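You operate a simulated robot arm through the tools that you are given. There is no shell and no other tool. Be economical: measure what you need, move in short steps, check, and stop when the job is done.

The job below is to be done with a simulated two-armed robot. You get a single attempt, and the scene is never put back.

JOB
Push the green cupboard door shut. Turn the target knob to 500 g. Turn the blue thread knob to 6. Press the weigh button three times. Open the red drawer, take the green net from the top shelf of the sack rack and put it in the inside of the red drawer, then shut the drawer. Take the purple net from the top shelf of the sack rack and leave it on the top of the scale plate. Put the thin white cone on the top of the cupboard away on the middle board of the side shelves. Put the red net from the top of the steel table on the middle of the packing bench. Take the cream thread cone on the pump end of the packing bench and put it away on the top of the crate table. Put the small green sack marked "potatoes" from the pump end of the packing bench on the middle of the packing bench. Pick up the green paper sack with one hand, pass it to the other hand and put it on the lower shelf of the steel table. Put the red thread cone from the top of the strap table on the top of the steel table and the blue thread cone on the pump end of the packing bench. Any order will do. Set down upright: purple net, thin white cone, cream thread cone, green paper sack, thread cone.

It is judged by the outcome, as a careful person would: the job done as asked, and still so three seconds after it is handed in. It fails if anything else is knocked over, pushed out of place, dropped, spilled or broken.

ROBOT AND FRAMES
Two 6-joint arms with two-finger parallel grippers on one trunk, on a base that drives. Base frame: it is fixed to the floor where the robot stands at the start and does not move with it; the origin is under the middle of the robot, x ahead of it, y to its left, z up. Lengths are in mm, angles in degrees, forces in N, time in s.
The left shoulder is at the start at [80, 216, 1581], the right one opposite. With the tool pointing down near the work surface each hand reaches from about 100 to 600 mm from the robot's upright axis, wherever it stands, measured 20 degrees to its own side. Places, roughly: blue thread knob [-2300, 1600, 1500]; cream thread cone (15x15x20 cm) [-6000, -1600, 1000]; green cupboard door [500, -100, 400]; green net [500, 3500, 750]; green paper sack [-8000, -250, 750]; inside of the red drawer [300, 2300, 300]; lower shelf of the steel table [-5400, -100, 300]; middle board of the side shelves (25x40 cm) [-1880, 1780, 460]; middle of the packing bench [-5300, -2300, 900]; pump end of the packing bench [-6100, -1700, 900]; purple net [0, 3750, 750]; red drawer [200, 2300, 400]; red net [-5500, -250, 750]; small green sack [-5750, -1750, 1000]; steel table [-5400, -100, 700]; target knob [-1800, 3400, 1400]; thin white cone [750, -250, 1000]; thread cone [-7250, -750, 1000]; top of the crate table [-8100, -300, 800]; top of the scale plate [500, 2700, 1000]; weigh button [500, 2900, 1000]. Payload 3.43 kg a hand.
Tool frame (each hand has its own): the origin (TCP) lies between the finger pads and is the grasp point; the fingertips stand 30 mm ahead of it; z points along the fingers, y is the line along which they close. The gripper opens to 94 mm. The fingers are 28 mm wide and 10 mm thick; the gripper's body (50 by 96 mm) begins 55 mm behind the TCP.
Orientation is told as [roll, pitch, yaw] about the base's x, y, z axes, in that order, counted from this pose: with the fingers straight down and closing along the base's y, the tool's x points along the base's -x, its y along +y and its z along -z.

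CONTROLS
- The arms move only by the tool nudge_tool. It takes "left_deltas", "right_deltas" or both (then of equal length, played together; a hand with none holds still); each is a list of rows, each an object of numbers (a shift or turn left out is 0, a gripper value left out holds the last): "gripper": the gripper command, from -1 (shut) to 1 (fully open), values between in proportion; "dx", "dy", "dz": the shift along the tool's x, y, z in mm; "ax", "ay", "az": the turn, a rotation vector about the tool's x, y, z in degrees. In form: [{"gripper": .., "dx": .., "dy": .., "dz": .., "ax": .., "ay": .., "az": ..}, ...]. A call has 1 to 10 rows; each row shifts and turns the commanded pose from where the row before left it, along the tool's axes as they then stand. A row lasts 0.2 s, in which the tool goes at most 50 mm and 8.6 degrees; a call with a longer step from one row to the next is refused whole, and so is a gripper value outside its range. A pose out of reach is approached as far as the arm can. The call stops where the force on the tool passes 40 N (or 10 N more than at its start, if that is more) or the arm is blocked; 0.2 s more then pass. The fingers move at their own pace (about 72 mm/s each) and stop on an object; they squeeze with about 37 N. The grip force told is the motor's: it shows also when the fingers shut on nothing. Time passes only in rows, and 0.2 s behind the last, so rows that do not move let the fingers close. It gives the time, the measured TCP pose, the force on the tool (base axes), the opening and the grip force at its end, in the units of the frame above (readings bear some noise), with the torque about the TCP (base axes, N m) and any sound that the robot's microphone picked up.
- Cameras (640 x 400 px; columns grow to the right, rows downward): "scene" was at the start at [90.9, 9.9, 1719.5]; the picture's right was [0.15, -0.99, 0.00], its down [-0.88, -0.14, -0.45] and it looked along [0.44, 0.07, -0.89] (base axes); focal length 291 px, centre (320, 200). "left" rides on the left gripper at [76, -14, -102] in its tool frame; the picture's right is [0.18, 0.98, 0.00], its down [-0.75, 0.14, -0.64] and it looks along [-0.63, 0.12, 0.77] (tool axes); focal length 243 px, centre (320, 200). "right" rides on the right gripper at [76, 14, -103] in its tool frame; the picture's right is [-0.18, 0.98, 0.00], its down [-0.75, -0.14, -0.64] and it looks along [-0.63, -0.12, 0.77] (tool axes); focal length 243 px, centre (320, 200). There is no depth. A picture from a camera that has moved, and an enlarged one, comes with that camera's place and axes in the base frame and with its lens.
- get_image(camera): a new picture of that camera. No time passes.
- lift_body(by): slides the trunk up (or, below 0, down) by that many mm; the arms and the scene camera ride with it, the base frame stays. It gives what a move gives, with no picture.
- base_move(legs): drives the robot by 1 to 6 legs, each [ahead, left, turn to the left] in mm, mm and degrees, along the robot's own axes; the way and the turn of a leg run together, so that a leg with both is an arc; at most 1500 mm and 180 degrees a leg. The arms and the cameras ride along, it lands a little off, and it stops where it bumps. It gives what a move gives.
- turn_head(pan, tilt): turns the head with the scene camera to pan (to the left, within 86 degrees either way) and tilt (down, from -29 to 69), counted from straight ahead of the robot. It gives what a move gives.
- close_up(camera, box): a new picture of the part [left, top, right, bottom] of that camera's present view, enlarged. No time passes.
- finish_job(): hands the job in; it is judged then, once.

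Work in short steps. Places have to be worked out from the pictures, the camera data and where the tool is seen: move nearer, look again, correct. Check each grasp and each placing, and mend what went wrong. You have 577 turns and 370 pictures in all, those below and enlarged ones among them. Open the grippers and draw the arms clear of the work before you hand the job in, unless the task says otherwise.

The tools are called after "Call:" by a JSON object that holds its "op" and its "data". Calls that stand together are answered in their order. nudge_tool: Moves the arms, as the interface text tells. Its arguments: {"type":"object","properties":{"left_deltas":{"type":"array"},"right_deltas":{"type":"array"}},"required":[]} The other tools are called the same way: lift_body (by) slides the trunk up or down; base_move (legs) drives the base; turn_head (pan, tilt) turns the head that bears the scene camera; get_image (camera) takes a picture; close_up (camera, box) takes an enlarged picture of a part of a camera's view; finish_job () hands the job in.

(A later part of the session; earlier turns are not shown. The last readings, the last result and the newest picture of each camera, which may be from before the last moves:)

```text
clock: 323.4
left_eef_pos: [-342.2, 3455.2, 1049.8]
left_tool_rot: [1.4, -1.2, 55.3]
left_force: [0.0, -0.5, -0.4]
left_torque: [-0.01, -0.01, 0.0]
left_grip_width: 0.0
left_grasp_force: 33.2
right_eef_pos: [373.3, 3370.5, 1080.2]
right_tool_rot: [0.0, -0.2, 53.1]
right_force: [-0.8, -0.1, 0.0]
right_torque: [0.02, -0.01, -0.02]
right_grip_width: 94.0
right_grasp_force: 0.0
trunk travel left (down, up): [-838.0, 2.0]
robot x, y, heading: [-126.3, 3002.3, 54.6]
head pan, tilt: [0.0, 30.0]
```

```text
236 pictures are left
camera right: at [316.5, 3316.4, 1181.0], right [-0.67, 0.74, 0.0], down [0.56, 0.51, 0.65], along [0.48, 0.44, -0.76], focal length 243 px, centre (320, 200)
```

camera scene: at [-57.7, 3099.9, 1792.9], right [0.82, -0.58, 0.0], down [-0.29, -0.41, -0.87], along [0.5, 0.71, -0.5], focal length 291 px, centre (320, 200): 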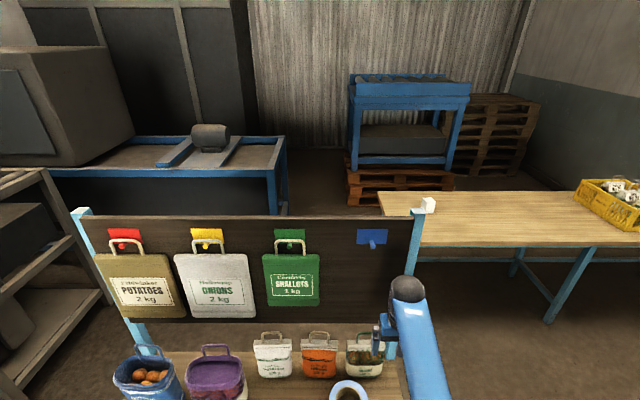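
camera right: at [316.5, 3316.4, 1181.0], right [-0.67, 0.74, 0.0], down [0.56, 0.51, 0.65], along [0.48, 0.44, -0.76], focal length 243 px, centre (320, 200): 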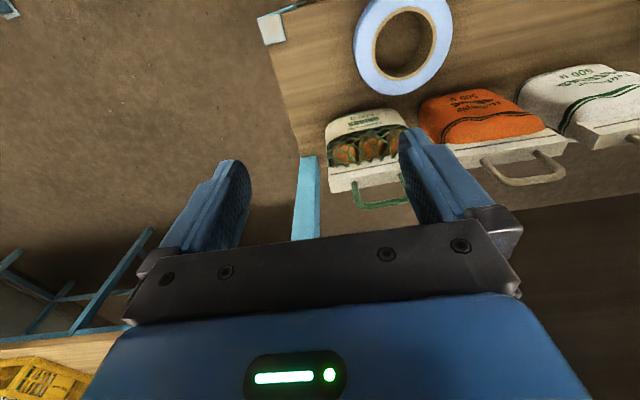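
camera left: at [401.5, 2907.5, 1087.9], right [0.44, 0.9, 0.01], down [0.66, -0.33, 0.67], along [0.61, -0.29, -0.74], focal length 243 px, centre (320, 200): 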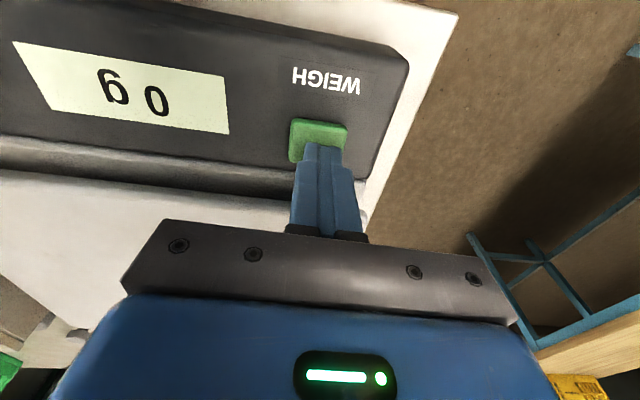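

Handle confirmed at [406,3492,976]. I lean the tool back 15°, shift 44 left, 119 forward, and check above the handle.

Call:
{"op": "nudge_tool", "data": {"right_deltas": [{"ay": -7.5, "dy": 22}, {"ay": -7.5, "dy": 22}, {"dx": -38, "dz": 10}, {"dx": -38, "dz": 10}, {"dx": -38, "dz": 10}]}}

Call:
{"op": "get_image", "data": {"camera": "right"}}

Call:
{"op": "get_image", "data": {"camera": "scene"}}

```text
clock: 324.6
left_eef_pos: [-345.4, 3449.2, 1051.8]
left_tool_rot: [1.4, -1.6, 55.1]
left_force: [-0.7, -0.6, 0.1]
left_torque: [0.02, -0.05, 0.0]
left_grip_width: 0.0
left_grasp_force: 33.3
right_eef_pos: [393.5, 3467.3, 1084.4]
right_tool_rot: [-0.2, -14.3, 53.3]
right_force: [-0.6, 0.0, 0.5]
right_torque: [0.03, -0.01, 0.01]
right_grip_width: 94.0
right_grasp_force: 0.0
trunk travel left (down, up): [-838.0, 2.0]
robot x, y, heading: [-124.9, 2999.0, 54.5]
head pan, tilt: [0.0, 30.0]
stopped in row 5 (right hand): the force on the tool passed its limit at 147 N (the readings are from after the stop); the commanded pose is now the measured one
```

```text
235 pictures are left
camera right: at [322.0, 3396.1, 1163.5], right [-0.68, 0.73, 0.04], down [0.45, 0.37, 0.81], along [0.58, 0.57, -0.58], focal length 243 px, centre (320, 200)
```

right: 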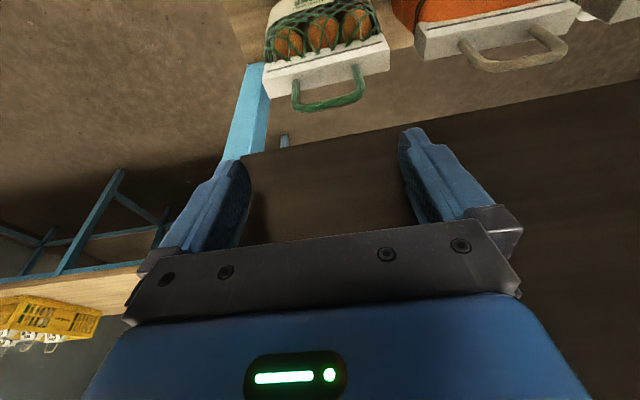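

```text
234 pictures are left
camera scene: at [-64.5, 3090.0, 1793.7], right [0.82, -0.58, 0.0], down [-0.28, -0.4, -0.87], along [0.5, 0.71, -0.49], focal length 291 px, centre (320, 200)
```

scene: 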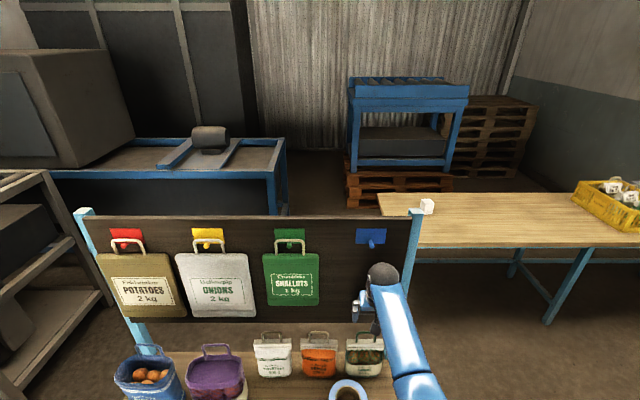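

The fingertips met the sign board — its lower edge (z≈1045) overhangs the handle (z≈976), so I must go in from the front beneath it. I draw back and set the hand nearly horizontal.

Call:
{"op": "nudge_tool", "data": {"right_deltas": [{"dx": 40, "dz": -10}, {"dx": 45, "dz": -12}, {"dx": 45, "dz": -12}, {"dx": 40}, {"ay": -8.5}, {"ay": -8.5}, {"ay": -8.5}, {"ay": -8.5}, {"ay": -8.5}, {"ay": -8.5}]}}

Call:
{"op": "nudge_tool", "data": {"right_deltas": [{"ay": -8.5}, {"dx": 40}, {"dx": 40}]}}

Call:
{"op": "get_image", "data": {"camera": "right"}}

Call:
{"op": "close_up", "data": {"camera": "scene", "box": [90, 200, 430, 400]}}

```text
clock: 326.8
left_eef_pos: [-339.4, 3456.0, 1049.7]
left_tool_rot: [1.4, -1.2, 55.1]
left_force: [-0.8, -0.2, 0.2]
left_torque: [0.02, 0.02, 0.02]
left_grip_width: 0.0
left_grasp_force: 33.0
right_eef_pos: [294.0, 3334.7, 1071.1]
right_tool_rot: [-0.2, -65.3, 53.3]
right_force: [0.2, -1.4, -1.3]
right_torque: [-0.04, 0.01, 0.02]
right_grip_width: 94.1
right_grasp_force: 0.0
trunk travel left (down, up): [-838.0, 2.0]
robot x, y, heading: [-128.5, 3003.4, 54.7]
head pan, tilt: [0.0, 30.0]
```

```text
clock: 327.6
left_eef_pos: [-340.6, 3456.4, 1049.5]
left_tool_rot: [1.4, -1.2, 55.0]
left_force: [0.8, -0.2, -0.1]
left_torque: [-0.01, -0.02, 0.02]
left_grip_width: 0.3
left_grasp_force: 33.5
right_eef_pos: [280.8, 3318.8, 992.7]
right_tool_rot: [-0.1, -73.5, 53.4]
right_force: [0.3, -0.3, -0.8]
right_torque: [-0.01, -0.02, 0.03]
right_grip_width: 93.7
right_grasp_force: 0.0
trunk travel left (down, up): [-838.0, 2.0]
robot x, y, heading: [-123.6, 3003.3, 54.9]
head pan, tilt: [0.0, 30.0]
```

```text
233 pictures are left
camera right: at [197.2, 3231.5, 947.6], right [-0.76, 0.63, 0.18], down [-0.13, -0.41, 0.9], along [0.64, 0.66, 0.39], focal length 243 px, centre (320, 200)
```

right: 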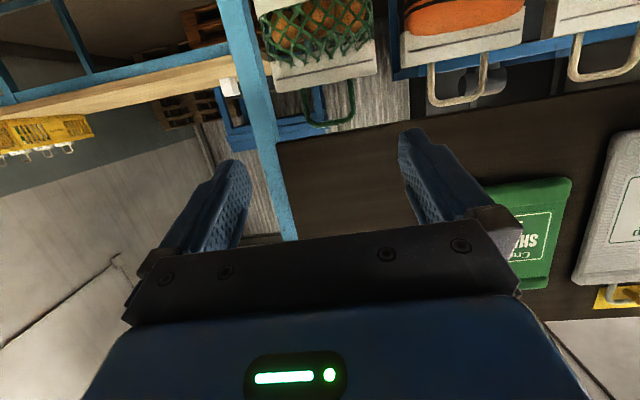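

```text
1.88 times, centred on (260, 300) of scene
camera zoom: at [-55.8, 3101.4, 1792.8], right [0.82, -0.58, 0.0], down [-0.29, -0.41, -0.87], along [0.5, 0.71, -0.5], focal length 547 px, centre (433, 12)
```

zoom: 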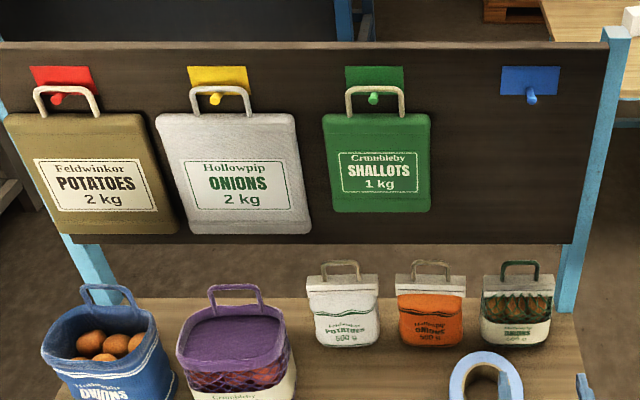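

The rack is undisturbed. I lower 36 mm, then drive 110 ahead and look.

Call:
{"op": "nudge_tool", "data": {"right_deltas": [{"dx": 17, "dz": 5, "dy": 2}, {"dx": 17.5, "dz": 5, "dy": 2}]}}

Call:
{"op": "base_move", "data": {"legs": [[110, 0, 0]]}}

Call:
{"op": "get_image", "data": {"camera": "right"}}

```text
clock: 328.2
left_eef_pos: [-340.3, 3456.5, 1049.6]
left_tool_rot: [1.4, -1.2, 55.0]
left_force: [0.0, 0.3, 0.3]
left_torque: [-0.01, 0.03, -0.01]
left_grip_width: 0.0
left_grasp_force: 33.4
right_eef_pos: [278.0, 3321.1, 958.3]
right_tool_rot: [-0.3, -73.4, 53.4]
right_force: [-0.4, 0.2, -1.0]
right_torque: [-0.02, 0.02, -0.04]
right_grip_width: 94.3
right_grasp_force: 0.0
trunk travel left (down, up): [-838.0, 2.0]
robot x, y, heading: [-125.2, 2999.9, 54.7]
head pan, tilt: [0.0, 30.0]
```

```text
clock: 329.4
left_eef_pos: [-280.4, 3540.6, 1051.4]
left_tool_rot: [1.4, -1.5, 55.2]
left_force: [0.6, -1.2, -0.1]
left_torque: [-0.02, 0.0, -0.05]
left_grip_width: 0.0
left_grasp_force: 33.3
right_eef_pos: [336.7, 3402.7, 960.8]
right_tool_rot: [-0.3, -73.8, 53.6]
right_force: [-0.9, -0.4, 0.4]
right_torque: [-0.05, 0.02, -0.01]
right_grip_width: 94.0
right_grasp_force: 0.0
trunk travel left (down, up): [-838.0, 2.0]
robot x, y, heading: [-61.9, 3091.6, 55.0]
head pan, tilt: [0.0, 30.0]
```

```text
231 pictures are left
camera right: at [254.4, 3316.1, 914.7], right [-0.76, 0.63, 0.18], down [-0.13, -0.41, 0.9], along [0.64, 0.66, 0.39], focal length 243 px, centre (320, 200)
```

right: 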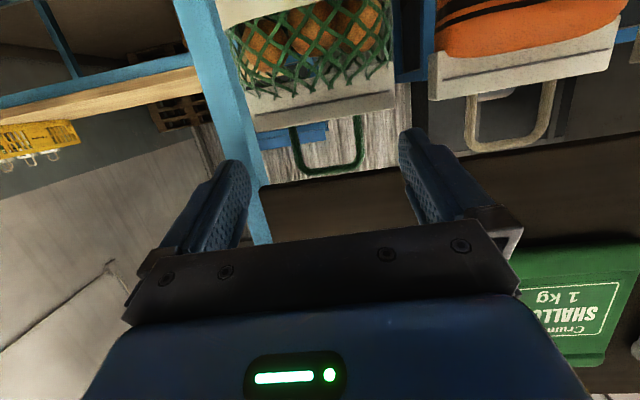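

Aligned. I advance 104 with the arm and close on the arch.

Call:
{"op": "nudge_tool", "data": {"right_deltas": [{"dz": 34, "dx": -10, "dy": 2}, {"dz": 33, "dx": -10, "dy": 2}, {"dz": 33, "dx": -9, "dy": 1}]}}

Call:
{"op": "get_image", "data": {"camera": "right"}}

```text
clock: 330.2
left_eef_pos: [-276.6, 3544.7, 1049.7]
left_tool_rot: [1.4, -1.0, 55.1]
left_force: [0.1, -0.1, -0.1]
left_torque: [0.0, 0.01, 0.03]
left_grip_width: 0.0
left_grasp_force: 32.9
right_eef_pos: [400.1, 3494.7, 955.6]
right_tool_rot: [-0.4, -73.4, 53.5]
right_force: [0.3, -0.2, -0.1]
right_torque: [-0.05, 0.01, 0.0]
right_grip_width: 94.2
right_grasp_force: 0.0
trunk travel left (down, up): [-838.0, 2.0]
robot x, y, heading: [-64.7, 3087.1, 54.8]
head pan, tilt: [0.0, 30.0]
```

```text
230 pictures are left
camera right: at [316.3, 3407.2, 909.6], right [-0.76, 0.63, 0.18], down [-0.13, -0.4, 0.91], along [0.64, 0.66, 0.39], focal length 243 px, centre (320, 200)
```

right: 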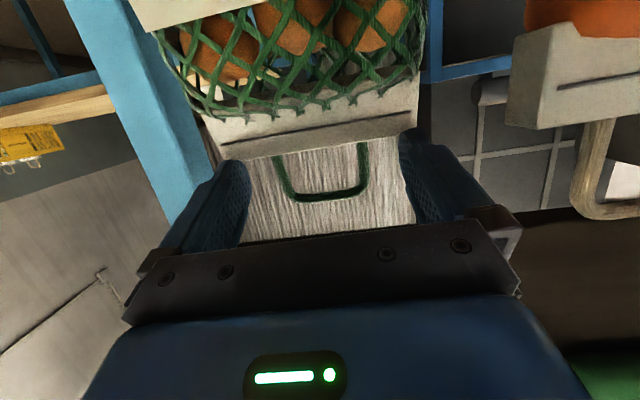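

The arch is between the pads. I lower 7 mm and close.

Call:
{"op": "nudge_tool", "data": {"right_deltas": [{"dx": 7, "dz": 2}, {"gripper": -1}, {"gripper": -1}, {"gripper": -1}]}}

Call:
{"op": "get_image", "data": {"camera": "right"}}

```text
clock: 331.2
left_eef_pos: [-277.9, 3543.2, 1050.3]
left_tool_rot: [1.4, -1.2, 55.2]
left_force: [0.5, -0.2, -0.5]
left_torque: [0.03, 0.03, -0.02]
left_grip_width: 0.0
left_grasp_force: 33.1
right_eef_pos: [397.6, 3494.0, 948.9]
right_tool_rot: [-0.3, -73.5, 53.6]
right_force: [0.1, -0.3, -0.8]
right_torque: [-0.04, -0.04, 0.0]
right_grip_width: 0.0
right_grasp_force: 17.1
trunk travel left (down, up): [-838.0, 2.0]
robot x, y, heading: [-60.1, 3090.0, 54.9]
head pan, tilt: [0.0, 30.0]
```

```text
229 pictures are left
camera right: at [315.2, 3406.5, 903.0], right [-0.76, 0.63, 0.17], down [-0.13, -0.41, 0.91], along [0.64, 0.66, 0.39], focal length 243 px, centre (320, 200)
```

right: 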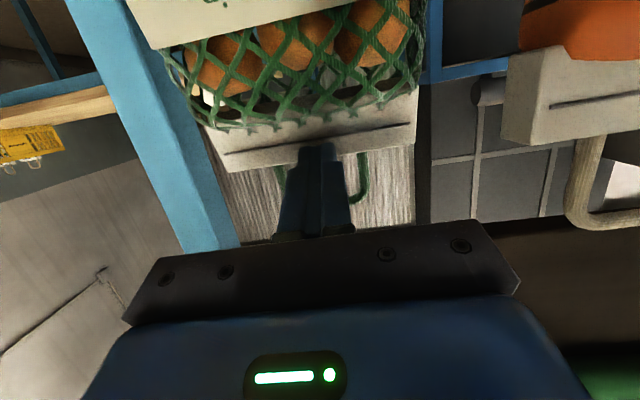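

The fingers closed short of the arch. I reopen, raise 13 mm, go 28 mm further and close again.

Call:
{"op": "nudge_tool", "data": {"right_deltas": [{"gripper": 1}, {"gripper": 1}, {"gripper": 1}, {"gripper": 1, "dx": -12.5, "dz": -4}, {"dz": 14, "dx": -4}, {"dz": 13, "dx": -4}]}}

Call:
{"op": "get_image", "data": {"camera": "right"}}

```text
clock: 332.6
left_eef_pos: [-277.7, 3545.8, 1048.7]
left_tool_rot: [1.4, -1.2, 55.1]
left_force: [-0.2, 0.0, -0.6]
left_torque: [-0.06, 0.01, 0.0]
left_grip_width: 0.0
left_grasp_force: 33.0
right_eef_pos: [415.7, 3515.9, 961.6]
right_tool_rot: [-0.3, -73.5, 53.6]
right_force: [0.2, -0.3, -0.3]
right_torque: [0.03, 0.02, 0.01]
right_grip_width: 93.9
right_grasp_force: 0.1
trunk travel left (down, up): [-838.0, 2.0]
robot x, y, heading: [-60.3, 3086.7, 54.7]
head pan, tilt: [0.0, 30.0]
```

```text
228 pictures are left
camera right: at [332.9, 3428.6, 916.6], right [-0.76, 0.63, 0.17], down [-0.13, -0.4, 0.91], along [0.64, 0.66, 0.39], focal length 243 px, centre (320, 200)
```

right: 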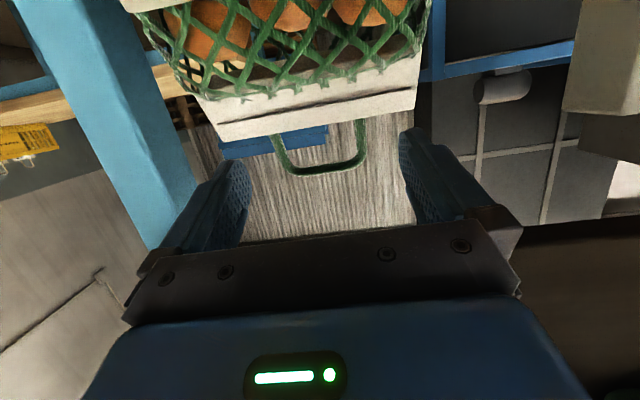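

Call:
{"op": "close_up", "data": {"camera": "scene", "box": [260, 280, 460, 400]}}

Call:
{"op": "turn_head", "data": {"pan": -25, "tilt": 55}}

Call:
{"op": "get_image", "data": {"camera": "scene"}}

```text
3.20 times, centred on (360, 340) of scene
camera zoom: at [6.8, 3190.7, 1792.6], right [0.82, -0.58, 0.0], down [-0.29, -0.41, -0.87], along [0.5, 0.71, -0.5], focal length 930 px, centre (192, -248)
```

zoom: 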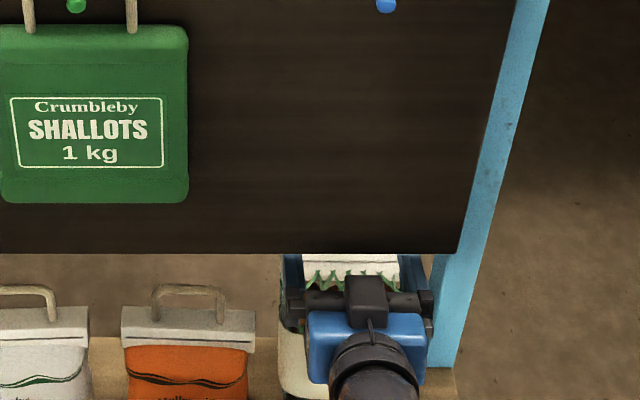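

```text
clock: 333.4
left_eef_pos: [-278.2, 3543.9, 1049.7]
left_tool_rot: [1.5, -1.3, 55.3]
left_force: [-0.2, -0.4, -0.3]
left_torque: [0.02, 0.02, 0.04]
left_grip_width: 0.0
left_grasp_force: 32.8
right_eef_pos: [415.0, 3514.8, 961.0]
right_tool_rot: [-0.3, -73.5, 53.6]
right_force: [0.3, -0.1, 1.0]
right_torque: [-0.02, 0.0, 0.0]
right_grip_width: 94.1
right_grasp_force: 0.1
trunk travel left (down, up): [-838.0, 2.0]
robot x, y, heading: [-64.1, 3087.3, 54.7]
head pan, tilt: [-25.0, 55.0]
```

```text
226 pictures are left
camera scene: at [16.4, 3151.0, 1756.8], right [0.5, -0.87, 0.0], down [-0.71, -0.41, -0.57], along [0.5, 0.29, -0.82], focal length 291 px, centre (320, 200)
```

scene: 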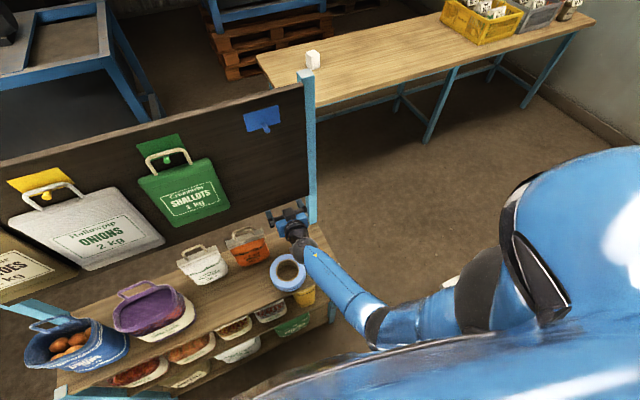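

The picture is ambiguous; I withdraw 90 mm straight back to see the net's true place.

Call:
{"op": "nudge_tool", "data": {"right_deltas": [{"dz": -29, "dx": 8}, {"dz": -29, "dx": 9}, {"dz": -29, "dx": 8}]}}

Call:
{"op": "get_image", "data": {"camera": "right"}}

Call:
{"op": "close_up", "data": {"camera": "scene", "box": [160, 200, 360, 330]}}

```text
clock: 334.2
left_eef_pos: [-277.8, 3543.9, 1048.9]
left_tool_rot: [1.5, -1.2, 55.2]
left_force: [-0.4, -0.7, 0.9]
left_torque: [0.01, 0.0, -0.02]
left_grip_width: 0.0
left_grasp_force: 32.7
right_eef_pos: [360.9, 3443.8, 964.9]
right_tool_rot: [-0.3, -73.5, 53.7]
right_force: [-0.7, 0.2, 0.0]
right_torque: [0.02, -0.03, 0.0]
right_grip_width: 93.8
right_grasp_force: 0.0
trunk travel left (down, up): [-838.0, 2.0]
robot x, y, heading: [-59.0, 3086.8, 54.5]
head pan, tilt: [-25.0, 55.0]
```

```text
225 pictures are left
camera right: at [277.6, 3355.6, 919.6], right [-0.76, 0.63, 0.17], down [-0.13, -0.41, 0.91], along [0.64, 0.66, 0.39], focal length 243 px, centre (320, 200)
```

right: 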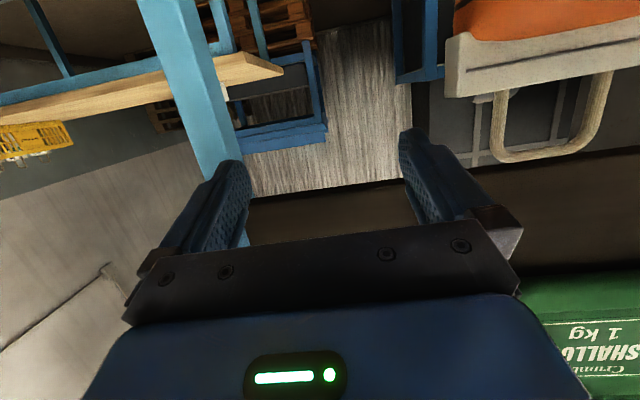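

```text
3.08 times, centred on (260, 265) of scene
camera zoom: at [15.9, 3149.9, 1756.8], right [0.5, -0.87, 0.0], down [-0.71, -0.41, -0.57], along [0.5, 0.29, -0.82], focal length 894 px, centre (505, 0)
```

zoom: 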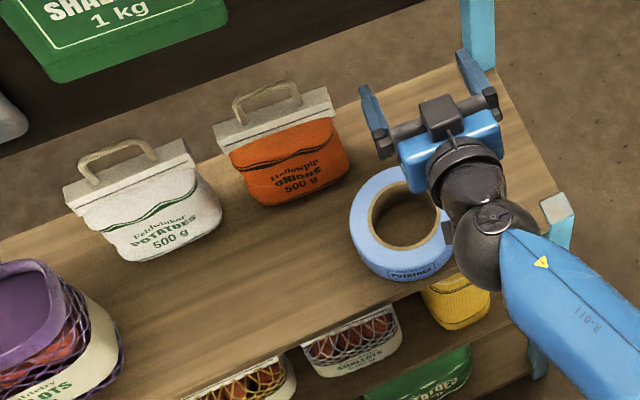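

The green net is no longer on the shelf — it was right at the back edge and has slipped off behind the rack. I back out and go look for it behind.

Call:
{"op": "base_move", "data": {"legs": [[-300, 0, 0]]}}

Call:
{"op": "turn_head", "data": {"pan": -20, "tilt": 30}}

Call:
{"op": "get_image", "data": {"camera": "scene"}}

```text
clock: 336.3
left_eef_pos: [-449.8, 3301.4, 1049.0]
left_tool_rot: [1.5, -1.0, 54.8]
left_force: [-0.5, 0.3, -0.3]
left_torque: [-0.01, 0.01, 0.01]
left_grip_width: 0.0
left_grasp_force: 32.9
right_eef_pos: [189.4, 3196.0, 963.8]
right_tool_rot: [-0.3, -73.4, 53.2]
right_force: [0.3, 0.7, 0.5]
right_torque: [0.02, -0.01, -0.01]
right_grip_width: 94.1
right_grasp_force: 0.0
trunk travel left (down, up): [-838.0, 2.0]
robot x, y, heading: [-233.2, 2844.7, 54.4]
head pan, tilt: [-25.0, 55.0]
```

```text
clock: 337.2
left_eef_pos: [-450.8, 3299.9, 1050.3]
left_tool_rot: [1.5, -1.2, 54.8]
left_force: [-0.7, 0.5, 0.5]
left_torque: [0.0, 0.04, 0.0]
left_grip_width: 0.0
left_grasp_force: 33.6
right_eef_pos: [187.6, 3196.5, 964.6]
right_tool_rot: [-0.3, -73.5, 53.3]
right_force: [0.2, 0.2, -0.2]
right_torque: [-0.01, -0.03, 0.01]
right_grip_width: 94.3
right_grasp_force: 0.1
trunk travel left (down, up): [-838.0, 2.0]
robot x, y, heading: [-235.4, 2841.7, 54.3]
head pan, tilt: [-20.0, 30.0]
```

```text
223 pictures are left
camera scene: at [-146.9, 2919.3, 1792.8], right [0.57, -0.82, 0.0], down [-0.41, -0.28, -0.87], along [0.71, 0.49, -0.5], focal length 291 px, centre (320, 200)
```

scene: 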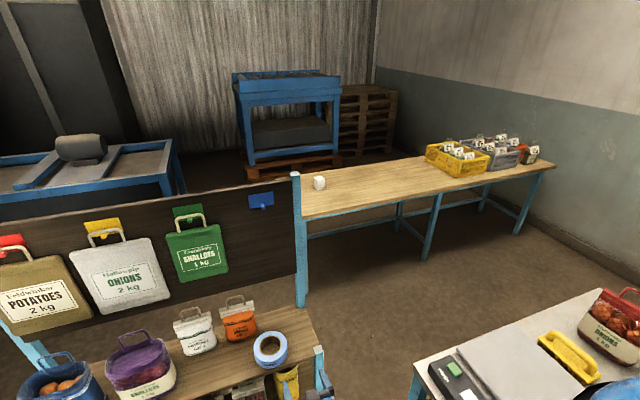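

I drive round the rack's left end to its back side.

Call:
{"op": "base_move", "data": {"legs": [[0, 1080, 0], [700, 0, 0]]}}

Call:
{"op": "turn_head", "data": {"pan": -40, "tilt": 35}}

Call:
{"op": "get_image", "data": {"camera": "scene"}}

```text
clock: 346.2
left_eef_pos: [-909.9, 4498.4, 1049.9]
left_tool_rot: [1.4, -1.1, 54.0]
left_force: [-0.9, -0.9, 0.4]
left_torque: [0.03, 0.03, 0.03]
left_grip_width: 0.0
left_grasp_force: 33.1
right_eef_pos: [-271.2, 4385.1, 965.2]
right_tool_rot: [-0.3, -73.6, 52.4]
right_force: [0.3, -0.4, 0.0]
right_torque: [0.02, -0.01, -0.01]
right_grip_width: 94.2
right_grasp_force: 0.1
trunk travel left (down, up): [-838.0, 2.0]
robot x, y, heading: [-699.4, 4039.2, 53.9]
head pan, tilt: [-20.0, 30.0]
```

```text
clock: 347.0
left_eef_pos: [-908.4, 4500.6, 1049.8]
left_tool_rot: [1.4, -1.2, 54.1]
left_force: [-0.4, 0.5, 0.0]
left_torque: [0.01, -0.01, -0.02]
left_grip_width: 0.0
left_grasp_force: 33.1
right_eef_pos: [-273.6, 4386.7, 964.9]
right_tool_rot: [-0.4, -73.4, 52.4]
right_force: [0.6, -0.3, 0.0]
right_torque: [0.01, 0.02, -0.01]
right_grip_width: 94.0
right_grasp_force: 0.0
trunk travel left (down, up): [-838.0, 2.0]
robot x, y, heading: [-704.7, 4043.6, 53.6]
head pan, tilt: [-40.0, 35.0]
```

```text
222 pictures are left
camera scene: at [-600.1, 4087.7, 1785.0], right [0.24, -0.97, 0.0], down [-0.56, -0.14, -0.82], along [0.8, 0.19, -0.57], focal length 291 px, centre (320, 200)
```

scene: 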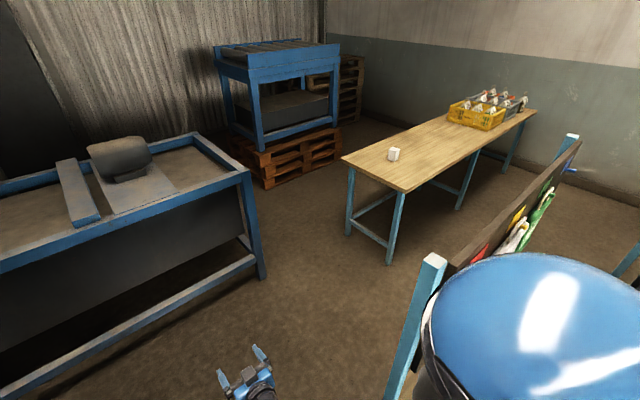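

Call:
{"op": "base_move", "data": {"legs": [[730, 0, 0], [0, 0, -90]]}}

Call:
{"op": "turn_head", "data": {"pan": -20, "tilt": 45}}

Call:
{"op": "get_image", "data": {"camera": "scene"}}

```text
clock: 354.8
left_eef_pos: [187.2, 4827.9, 1049.8]
left_tool_rot: [1.4, -1.3, -36.2]
left_force: [-0.2, -0.1, -0.4]
left_torque: [0.02, 0.01, -0.03]
left_grip_width: 0.0
left_grasp_force: 33.0
right_eef_pos: [71.7, 4191.8, 964.4]
right_tool_rot: [-0.3, -73.5, -37.7]
right_force: [-0.3, 0.0, 0.4]
right_torque: [0.01, 0.0, -0.01]
right_grip_width: 94.1
right_grasp_force: 0.0
trunk travel left (down, up): [-838.0, 2.0]
robot x, y, heading: [-269.2, 4625.0, -36.8]
head pan, tilt: [-40.0, 35.0]
```

```text
clock: 355.6
left_eef_pos: [186.4, 4828.5, 1049.7]
left_tool_rot: [1.5, -1.2, -36.2]
left_force: [0.0, -0.2, 0.1]
left_torque: [-0.02, 0.02, 0.01]
left_grip_width: 0.0
left_grasp_force: 32.8
right_eef_pos: [72.2, 4191.7, 964.8]
right_tool_rot: [-0.3, -73.5, -37.6]
right_force: [0.0, 0.3, -0.3]
right_torque: [0.01, 0.03, 0.01]
right_grip_width: 94.4
right_grasp_force: 0.0
trunk travel left (down, up): [-838.0, 2.0]
robot x, y, heading: [-274.7, 4622.9, -36.5]
head pan, tilt: [-20.0, 45.0]
```

```text
221 pictures are left
camera scene: at [-204.0, 4537.6, 1770.2], right [-0.83, -0.55, 0.0], down [-0.39, 0.59, -0.71], along [0.39, -0.59, -0.71], focal length 291 px, centre (320, 200)
```

scene: 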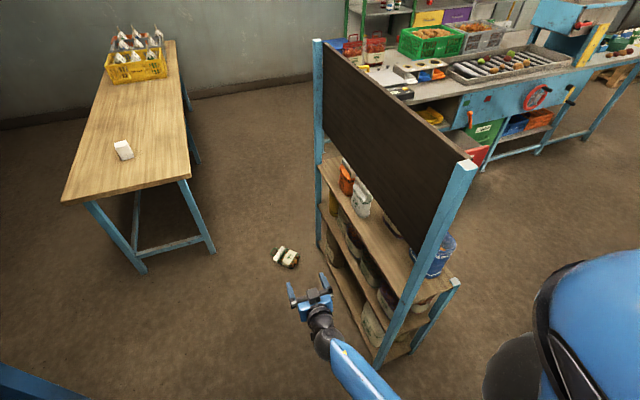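

The green net lies on the open floor behind the rack (≈[640,3706]). I drive up to it.

Call:
{"op": "base_move", "data": {"legs": [[720, 0, 0]]}}

Call:
{"op": "nudge_tool", "data": {"right_deltas": [{"ay": 8.5}, {"ay": 8.5}, {"ay": 8.5}, {"ay": 8.5}, {"ay": 8.5}, {"ay": 8.5}, {"ay": 8.5}, {"ay": 8.5}, {"ay": 5.5}]}}

Call:
{"op": "lift_body", "data": {"by": -400}}

Call:
{"op": "turn_head", "data": {"pan": -10, "tilt": 55}}

Call:
{"op": "get_image", "data": {"camera": "scene"}}

Call:
{"op": "get_image", "data": {"camera": "right"}}

```text
clock: 359.6
left_eef_pos: [764.0, 4403.3, 1050.2]
left_tool_rot: [1.4, -1.2, -36.1]
left_force: [0.1, -0.3, 0.0]
left_torque: [-0.01, -0.01, 0.04]
left_grip_width: 0.0
left_grasp_force: 33.0
right_eef_pos: [651.3, 3765.2, 965.9]
right_tool_rot: [-0.3, -73.6, -37.4]
right_force: [-0.8, -0.1, -0.3]
right_torque: [-0.03, 0.03, 0.01]
right_grip_width: 93.9
right_grasp_force: 0.1
trunk travel left (down, up): [-838.0, 2.0]
robot x, y, heading: [309.5, 4192.0, -36.5]
head pan, tilt: [-20.0, 45.0]
```

```text
clock: 361.6
left_eef_pos: [766.5, 4400.4, 1049.9]
left_tool_rot: [1.4, -1.1, -36.0]
left_force: [0.0, 0.6, 0.2]
left_torque: [0.01, -0.01, 0.01]
left_grip_width: 0.0
left_grasp_force: 33.2
right_eef_pos: [652.8, 3763.9, 963.9]
right_tool_rot: [-0.1, 0.1, -37.8]
right_force: [-1.2, -0.2, 0.1]
right_torque: [-0.01, -0.01, -0.03]
right_grip_width: 94.1
right_grasp_force: 0.1
trunk travel left (down, up): [-838.0, 2.0]
robot x, y, heading: [309.7, 4195.1, -36.7]
head pan, tilt: [-20.0, 45.0]
```

```text
clock: 365.4
left_eef_pos: [765.4, 4401.4, 649.3]
left_tool_rot: [1.4, -1.2, -36.0]
left_force: [-0.7, -0.9, -0.3]
left_torque: [0.03, 0.0, 0.0]
left_grip_width: 0.0
left_grasp_force: 32.7
right_eef_pos: [652.6, 3765.0, 564.3]
right_tool_rot: [-0.2, 0.0, -37.9]
right_force: [-0.2, 0.5, -0.1]
right_torque: [-0.01, 0.0, 0.02]
right_grip_width: 93.7
right_grasp_force: 0.0
trunk travel left (down, up): [-438.0, 402.0]
robot x, y, heading: [308.0, 4193.4, -36.5]
head pan, tilt: [-20.0, 45.0]
```

```text
clock: 366.1
left_eef_pos: [765.2, 4402.0, 649.6]
left_tool_rot: [1.4, -1.2, -36.0]
left_force: [-0.2, 0.3, 0.0]
left_torque: [-0.04, -0.03, 0.0]
left_grip_width: 0.0
left_grasp_force: 32.9
right_eef_pos: [653.6, 3765.0, 565.4]
right_tool_rot: [-0.1, 0.0, -37.8]
right_force: [0.1, 0.3, -0.3]
right_torque: [-0.01, 0.02, -0.02]
right_grip_width: 93.8
right_grasp_force: 0.3
trunk travel left (down, up): [-438.0, 402.0]
robot x, y, heading: [304.2, 4196.8, -36.5]
head pan, tilt: [-10.0, 55.0]
```

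```text
220 pictures are left
camera scene: at [380.4, 4125.4, 1356.8], right [-0.72, -0.69, 0.0], down [-0.56, 0.59, -0.57], along [0.4, -0.42, -0.82], focal length 291 px, centre (320, 200)
```

scene: 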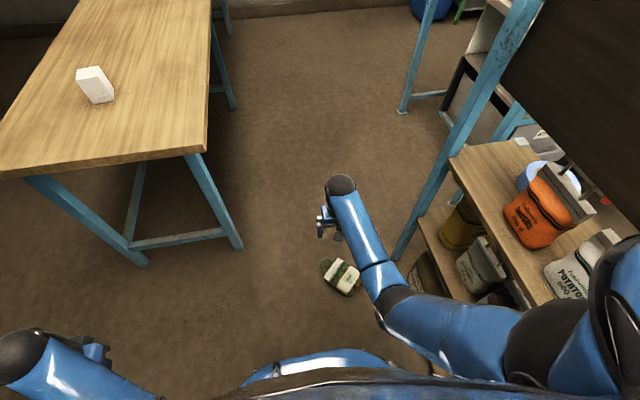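

```text
219 pictures are left
camera right: at [601.8, 3822.9, 665.7], right [0.75, 0.66, 0.0], down [0.51, -0.57, 0.64], along [0.43, -0.48, -0.77], focal length 243 px, centre (320, 200)
```

right: 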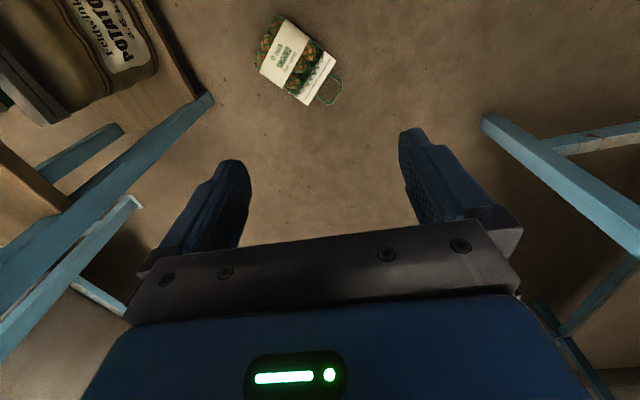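

The net lies flat; its handle is at about [730,3705] pointing along +x. I drive 90 ahead, turn the hand so it closes along y, and lower.

Call:
{"op": "base_move", "data": {"legs": [[90, 0, 0]]}}

Call:
{"op": "nudge_tool", "data": {"right_deltas": [{"az": -8}, {"az": -8}, {"az": -8}, {"az": -8}, {"az": -6}]}}

Call:
{"op": "lift_body", "data": {"by": -380}}

Call:
{"op": "get_image", "data": {"camera": "right"}}

```text
clock: 367.2
left_eef_pos: [835.5, 4350.9, 649.2]
left_tool_rot: [1.5, -1.1, -36.0]
left_force: [-0.3, 0.4, 0.6]
left_torque: [0.02, 0.01, 0.02]
left_grip_width: 0.0
left_grasp_force: 32.6
right_eef_pos: [725.0, 3712.5, 564.6]
right_tool_rot: [0.0, 0.1, -37.8]
right_force: [-0.8, 0.1, -0.5]
right_torque: [0.01, 0.01, 0.03]
right_grip_width: 94.1
right_grasp_force: 0.1
trunk travel left (down, up): [-438.0, 402.0]
robot x, y, heading: [377.3, 4142.0, -36.2]
head pan, tilt: [-10.0, 55.0]
```

```text
clock: 368.4
left_eef_pos: [836.9, 4349.4, 649.9]
left_tool_rot: [1.4, -1.0, -36.0]
left_force: [-0.3, -0.1, 0.3]
left_torque: [0.03, -0.01, 0.0]
left_grip_width: 0.0
left_grasp_force: 33.0
right_eef_pos: [724.9, 3711.1, 563.5]
right_tool_rot: [-0.1, 0.0, 0.3]
right_force: [0.3, 0.1, 1.0]
right_torque: [0.03, 0.02, 0.0]
right_grip_width: 94.0
right_grasp_force: 0.0
trunk travel left (down, up): [-438.0, 402.0]
robot x, y, heading: [380.3, 4145.7, -36.3]
head pan, tilt: [-10.0, 55.0]
```

```text
clock: 372.1
left_eef_pos: [836.7, 4348.8, 269.8]
left_tool_rot: [1.4, -1.2, -36.0]
left_force: [-0.1, 0.4, 0.1]
left_torque: [0.0, 0.0, 0.01]
left_grip_width: 0.2
left_grasp_force: 33.0
right_eef_pos: [724.2, 3711.0, 184.3]
right_tool_rot: [-0.1, 0.1, 0.2]
right_force: [0.3, -0.2, 0.8]
right_torque: [-0.03, 0.03, -0.03]
right_grip_width: 94.0
right_grasp_force: 0.1
trunk travel left (down, up): [-58.0, 782.0]
robot x, y, heading: [380.1, 4141.0, -36.2]
head pan, tilt: [-10.0, 55.0]
```

```text
218 pictures are left
camera right: at [647.8, 3726.1, 285.3], right [0.18, 0.98, 0.0], down [0.75, -0.14, 0.64], along [0.63, -0.12, -0.77], focal length 243 px, centre (320, 200)
```

right: 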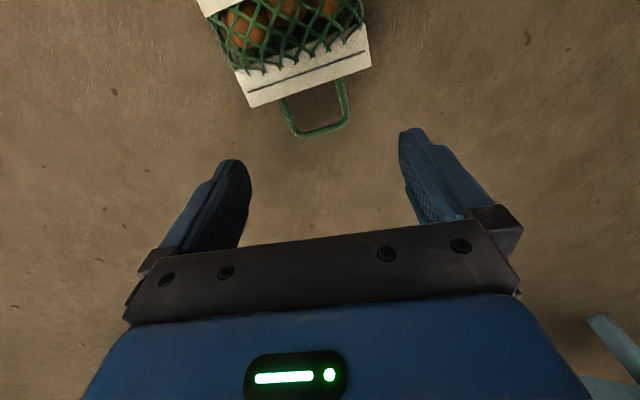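

The arch is just ahead of the point below. I shift 18 mm, turn 8° to match, and descend.

Call:
{"op": "nudge_tool", "data": {"right_deltas": [{"dx": -18, "az": -8}, {"dz": 40}, {"dz": 40}, {"dz": 30}]}}

Call:
{"op": "get_image", "data": {"camera": "right"}}

```text
clock: 373.1
left_eef_pos: [836.4, 4348.4, 268.7]
left_tool_rot: [1.4, -1.2, -36.0]
left_force: [-1.4, -0.3, 0.8]
left_torque: [0.0, -0.02, -0.02]
left_grip_width: 0.0
left_grasp_force: 33.2
right_eef_pos: [741.9, 3710.6, 74.2]
right_tool_rot: [-0.1, 0.1, 8.3]
right_force: [0.2, -0.1, -0.2]
right_torque: [-0.03, -0.03, -0.01]
right_grip_width: 93.9
right_grasp_force: 0.1
trunk travel left (down, up): [-58.0, 782.0]
robot x, y, heading: [380.6, 4143.3, -36.4]
head pan, tilt: [-10.0, 55.0]
```

```text
217 pictures are left
camera right: at [664.6, 3715.4, 174.7], right [0.04, 1.0, 0.0], down [0.77, -0.03, 0.64], along [0.64, -0.03, -0.77], focal length 243 px, centre (320, 200)
```

right: 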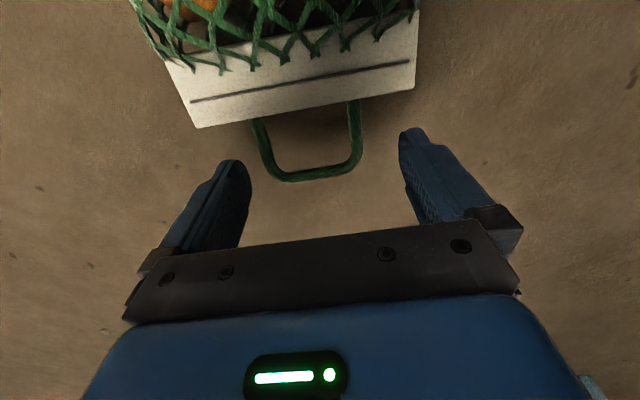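

Well centred. I rotate 8° more, descend to 36 mm and close.

Call:
{"op": "nudge_tool", "data": {"right_deltas": [{"az": -8, "dy": -5, "dx": -3}, {"dz": 20}, {"dz": 17}, {"gripper": -1}, {"gripper": -1}, {"gripper": -1}]}}

Call:
{"op": "get_image", "data": {"camera": "right"}}

```text
clock: 374.5
left_eef_pos: [836.5, 4349.9, 269.2]
left_tool_rot: [1.4, -1.1, -35.9]
left_force: [0.0, 0.0, -0.9]
left_torque: [0.01, -0.01, 0.01]
left_grip_width: 0.1
left_grasp_force: 33.1
right_eef_pos: [745.7, 3707.2, 39.2]
right_tool_rot: [-0.1, 0.0, 16.3]
right_force: [1.0, -0.3, 0.3]
right_torque: [-0.02, -0.21, 0.06]
right_grip_width: 70.0
right_grasp_force: 36.3
trunk travel left (down, up): [-58.0, 782.0]
robot x, y, heading: [374.9, 4139.3, -36.3]
head pan, tilt: [-10.0, 55.0]
```

```text
216 pictures are left
camera right: at [668.3, 3699.5, 139.1], right [-0.1, 1.0, 0.0], down [0.76, 0.08, 0.64], along [0.64, 0.06, -0.77], focal length 243 px, centre (320, 200)
```

right: 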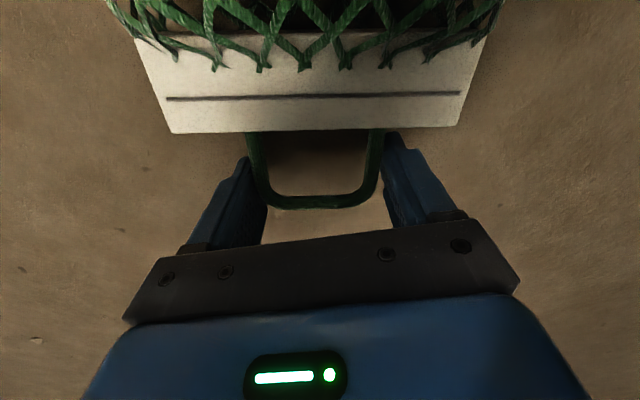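

Gripped across the handle (70 mm). I lift slowly.

Call:
{"op": "nudge_tool", "data": {"right_deltas": [{"dz": -20}, {"dz": -20}, {"dz": -25}, {"dz": -30}]}}

Call:
{"op": "lift_body", "data": {"by": 300}}

Call:
{"op": "get_image", "data": {"camera": "right"}}

Call:
{"op": "get_image", "data": {"camera": "scene"}}

```text
clock: 375.5
left_eef_pos: [836.3, 4350.0, 269.2]
left_tool_rot: [1.3, -1.1, -36.0]
left_force: [0.4, -0.8, -0.2]
left_torque: [0.01, 0.04, 0.01]
left_grip_width: 0.1
left_grasp_force: 33.0
right_eef_pos: [745.5, 3709.2, 132.2]
right_tool_rot: [-0.1, 0.2, 16.1]
right_force: [0.2, 0.3, -4.7]
right_torque: [0.07, -0.58, 0.0]
right_grip_width: 68.1
right_grasp_force: 36.9
trunk travel left (down, up): [-58.0, 782.0]
robot x, y, heading: [379.2, 4143.2, -36.4]
head pan, tilt: [-10.0, 55.0]
```

```text
clock: 378.5
left_eef_pos: [837.9, 4348.2, 570.1]
left_tool_rot: [1.4, -1.2, -36.1]
left_force: [0.6, 0.0, -0.2]
left_torque: [-0.01, 0.01, 0.01]
left_grip_width: 0.1
left_grasp_force: 33.3
right_eef_pos: [746.1, 3708.0, 432.6]
right_tool_rot: [0.0, 0.2, 16.2]
right_force: [0.1, -0.1, -5.3]
right_torque: [0.06, -0.59, 0.0]
right_grip_width: 68.1
right_grasp_force: 36.6
trunk travel left (down, up): [-358.0, 482.0]
robot x, y, heading: [381.3, 4142.5, -36.3]
head pan, tilt: [-10.0, 55.0]
```

```text
215 pictures are left
camera right: at [669.1, 3700.3, 533.5], right [-0.1, 1.0, 0.0], down [0.76, 0.07, 0.64], along [0.64, 0.06, -0.77], focal length 243 px, centre (320, 200)
```

right: 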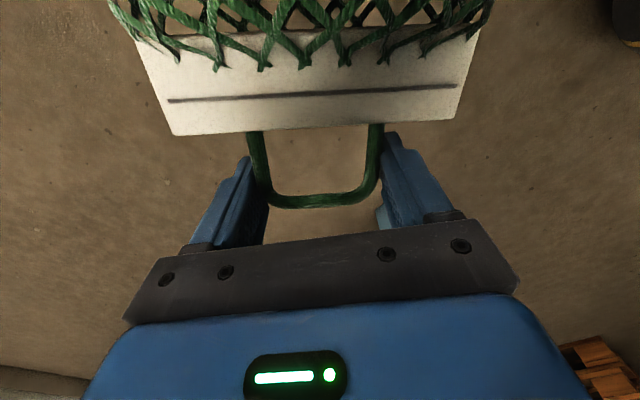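

```text
214 pictures are left
camera scene: at [452.0, 4072.4, 1276.6], right [-0.72, -0.69, 0.0], down [-0.57, 0.59, -0.57], along [0.4, -0.41, -0.82], focal length 291 px, centre (320, 200)
```

scene: 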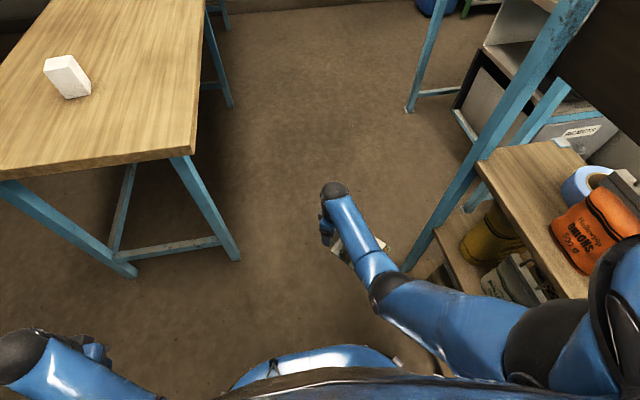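

Held well, lying flat. I raise the trunk, bring the left hand in to the front, and drive back the way I came.

Call:
{"op": "lift_body", "data": {"by": 400}}

Call:
{"op": "nudge_tool", "data": {"left_deltas": [{"dy": -40, "dx": -20}, {"dy": -40, "dx": -20}, {"dy": -40, "dx": -20}, {"dy": -40, "dx": -20}, {"dy": -40, "dx": -20}, {"dy": -30, "dx": -20}]}}

Call:
{"op": "base_move", "data": {"legs": [[-640, 0, 0], [0, 260, 0], [0, 0, -90]]}}

Call:
{"op": "turn_head", "data": {"pan": 0, "tilt": 35}}

Call:
{"op": "get_image", "data": {"camera": "scene"}}

```text
clock: 382.3
left_eef_pos: [836.9, 4349.2, 969.9]
left_tool_rot: [1.4, -1.1, -36.0]
left_force: [-0.6, -1.1, -0.1]
left_torque: [0.0, -0.01, -0.02]
left_grip_width: 0.1
left_grasp_force: 32.6
right_eef_pos: [746.3, 3707.3, 832.6]
right_tool_rot: [0.0, 0.2, 16.1]
right_force: [0.8, 0.6, -4.6]
right_torque: [0.09, -0.61, 0.0]
right_grip_width: 68.1
right_grasp_force: 37.1
trunk travel left (down, up): [-758.0, 82.0]
robot x, y, heading: [381.0, 4142.5, -36.2]
head pan, tilt: [-10.0, 55.0]
```

```text
clock: 383.7
left_eef_pos: [799.1, 4090.9, 965.8]
left_tool_rot: [1.5, -1.2, -35.9]
left_force: [-0.9, -0.7, -0.8]
left_torque: [0.0, 0.0, 0.01]
left_grip_width: 0.0
left_grasp_force: 32.6
right_eef_pos: [746.5, 3706.5, 832.0]
right_tool_rot: [0.0, 0.1, 16.2]
right_force: [0.4, -0.7, -5.4]
right_torque: [0.1, -0.62, 0.03]
right_grip_width: 68.0
right_grasp_force: 37.7
trunk travel left (down, up): [-758.0, 82.0]
robot x, y, heading: [377.7, 4137.7, -36.0]
head pan, tilt: [-10.0, 55.0]
```

```text
clock: 392.6
left_eef_pos: [-32.9, 4303.9, 965.6]
left_tool_rot: [1.4, -1.2, -125.8]
left_force: [-0.1, 0.3, 0.5]
left_torque: [-0.01, 0.02, -0.01]
left_grip_width: 0.1
left_grasp_force: 32.6
right_eef_pos: [-418.0, 4357.1, 831.4]
right_tool_rot: [0.0, 0.0, -73.6]
right_force: [0.0, -0.1, -4.4]
right_torque: [-0.59, -0.07, 0.01]
right_grip_width: 67.6
right_grasp_force: 37.2
trunk travel left (down, up): [-758.0, 82.0]
robot x, y, heading: [12.7, 4723.9, -126.1]
head pan, tilt: [-10.0, 55.0]
```

```text
clock: 393.4
left_eef_pos: [-32.9, 4302.6, 966.2]
left_tool_rot: [1.5, -1.3, -125.8]
left_force: [0.5, 0.2, -0.1]
left_torque: [0.01, 0.02, 0.01]
left_grip_width: 0.0
left_grasp_force: 33.0
right_eef_pos: [-418.3, 4355.7, 832.8]
right_tool_rot: [-0.1, 0.0, -73.7]
right_force: [-0.2, -0.4, -5.2]
right_torque: [-0.62, -0.08, 0.0]
right_grip_width: 67.9
right_grasp_force: 37.1
trunk travel left (down, up): [-758.0, 82.0]
robot x, y, heading: [15.2, 4725.8, -126.1]
head pan, tilt: [0.0, 35.0]
```

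```text
213 pictures are left
camera scene: at [-55.9, 4628.8, 1704.8], right [-0.81, 0.59, 0.0], down [0.34, 0.46, -0.82], along [-0.48, -0.66, -0.57], focal length 291 px, centre (320, 200)
```

scene: 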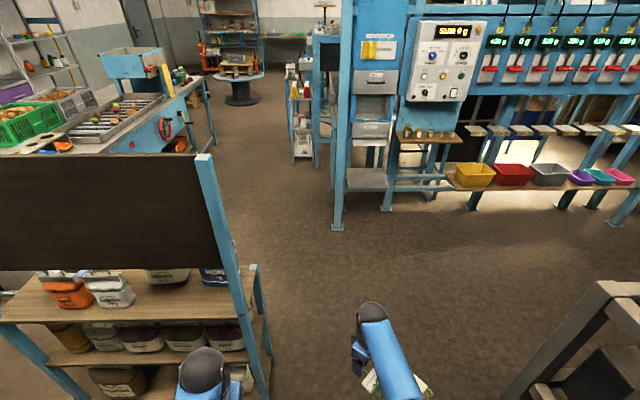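

The way is clear. I drive through and turn to face the open drawer.

Call:
{"op": "base_move", "data": {"legs": [[0, -285, 0], [1350, 0, 0], [0, 0, 90.5], [0, -290, 0]]}}

Call:
{"op": "turn_head", "data": {"pan": 0, "tilt": 45}}

Call:
{"op": "get_image", "data": {"camera": "scene"}}

```text
clock: 407.1
left_eef_pos: [-795.7, 3519.0, 966.2]
left_tool_rot: [1.3, -1.2, -39.1]
left_force: [0.3, 0.4, 0.6]
left_torque: [-0.01, -0.04, 0.01]
left_grip_width: 0.3
left_grasp_force: 33.1
right_eef_pos: [-870.5, 3138.2, 833.8]
right_tool_rot: [-0.1, 0.2, 13.0]
right_force: [0.5, 0.4, -5.6]
right_torque: [0.06, -0.55, 0.0]
right_grip_width: 67.3
right_grasp_force: 37.0
trunk travel left (down, up): [-758.0, 82.0]
robot x, y, heading: [-1214.9, 3593.6, -39.7]
head pan, tilt: [0.0, 35.0]
```

```text
clock: 407.8
left_eef_pos: [-797.7, 3519.1, 965.0]
left_tool_rot: [1.3, -1.2, -39.1]
left_force: [-0.3, -0.4, 0.1]
left_torque: [0.01, -0.02, 0.03]
left_grip_width: 0.0
left_grasp_force: 33.4
right_eef_pos: [-870.8, 3137.1, 833.5]
right_tool_rot: [-0.1, 0.2, 12.9]
right_force: [0.1, -0.3, -4.5]
right_torque: [0.1, -0.62, 0.03]
right_grip_width: 67.6
right_grasp_force: 36.8
trunk travel left (down, up): [-758.0, 82.0]
robot x, y, heading: [-1215.4, 3593.2, -39.6]
head pan, tilt: [0.0, 45.0]
```

```text
212 pictures are left
camera scene: at [-1129.1, 3520.8, 1690.1], right [-0.64, -0.77, 0.0], down [-0.55, 0.45, -0.71], along [0.55, -0.45, -0.71], focal length 291 px, centre (320, 200)
```

scene: 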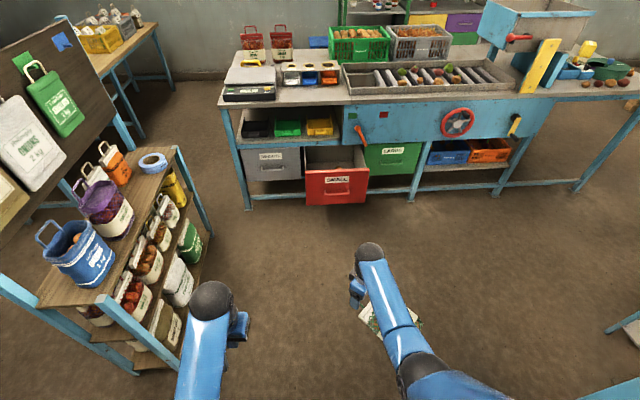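

Call:
{"op": "base_move", "data": {"legs": [[0, 0, 4.1], [850, 0, 0]]}}

Call:
{"op": "turn_head", "data": {"pan": 0, "tilt": 52}}

Call:
{"op": "get_image", "data": {"camera": "scene"}}

```text
clock: 412.8
left_eef_pos: [-100.8, 3040.5, 966.1]
left_tool_rot: [1.5, -1.3, -36.0]
left_force: [-0.4, -0.6, 0.5]
left_torque: [-0.03, -0.03, 0.01]
left_grip_width: 0.1
left_grasp_force: 33.4
right_eef_pos: [-154.8, 2656.8, 833.1]
right_tool_rot: [0.1, 0.0, 16.3]
right_force: [0.5, -0.2, -5.1]
right_torque: [0.08, -0.56, 0.0]
right_grip_width: 67.3
right_grasp_force: 37.4
trunk travel left (down, up): [-758.0, 82.0]
robot x, y, heading: [-524.5, 3089.6, -36.2]
head pan, tilt: [0.0, 45.0]
```

```text
clock: 413.5
left_eef_pos: [-102.6, 3040.4, 965.4]
left_tool_rot: [1.4, -1.3, -35.9]
left_force: [-0.4, -0.2, -0.2]
left_torque: [-0.01, -0.04, 0.0]
left_grip_width: 0.0
left_grasp_force: 33.2
right_eef_pos: [-154.4, 2655.2, 833.1]
right_tool_rot: [0.0, 0.1, 16.3]
right_force: [-0.3, 0.2, -5.6]
right_torque: [0.11, -0.62, -0.02]
right_grip_width: 67.3
right_grasp_force: 37.6
trunk travel left (down, up): [-758.0, 82.0]
robot x, y, heading: [-520.1, 3094.6, -36.1]
head pan, tilt: [0.0, 52.0]
```

```text
211 pictures are left
camera scene: at [-437.9, 3027.6, 1680.6], right [-0.59, -0.81, 0.0], down [-0.64, 0.47, -0.62], along [0.5, -0.36, -0.79], focal length 291 px, centre (320, 200)
```

scene: 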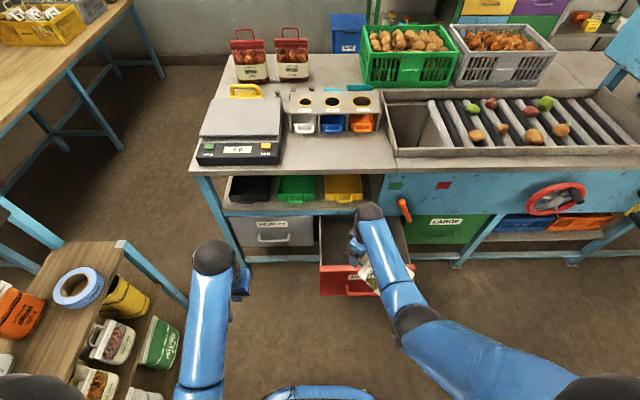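

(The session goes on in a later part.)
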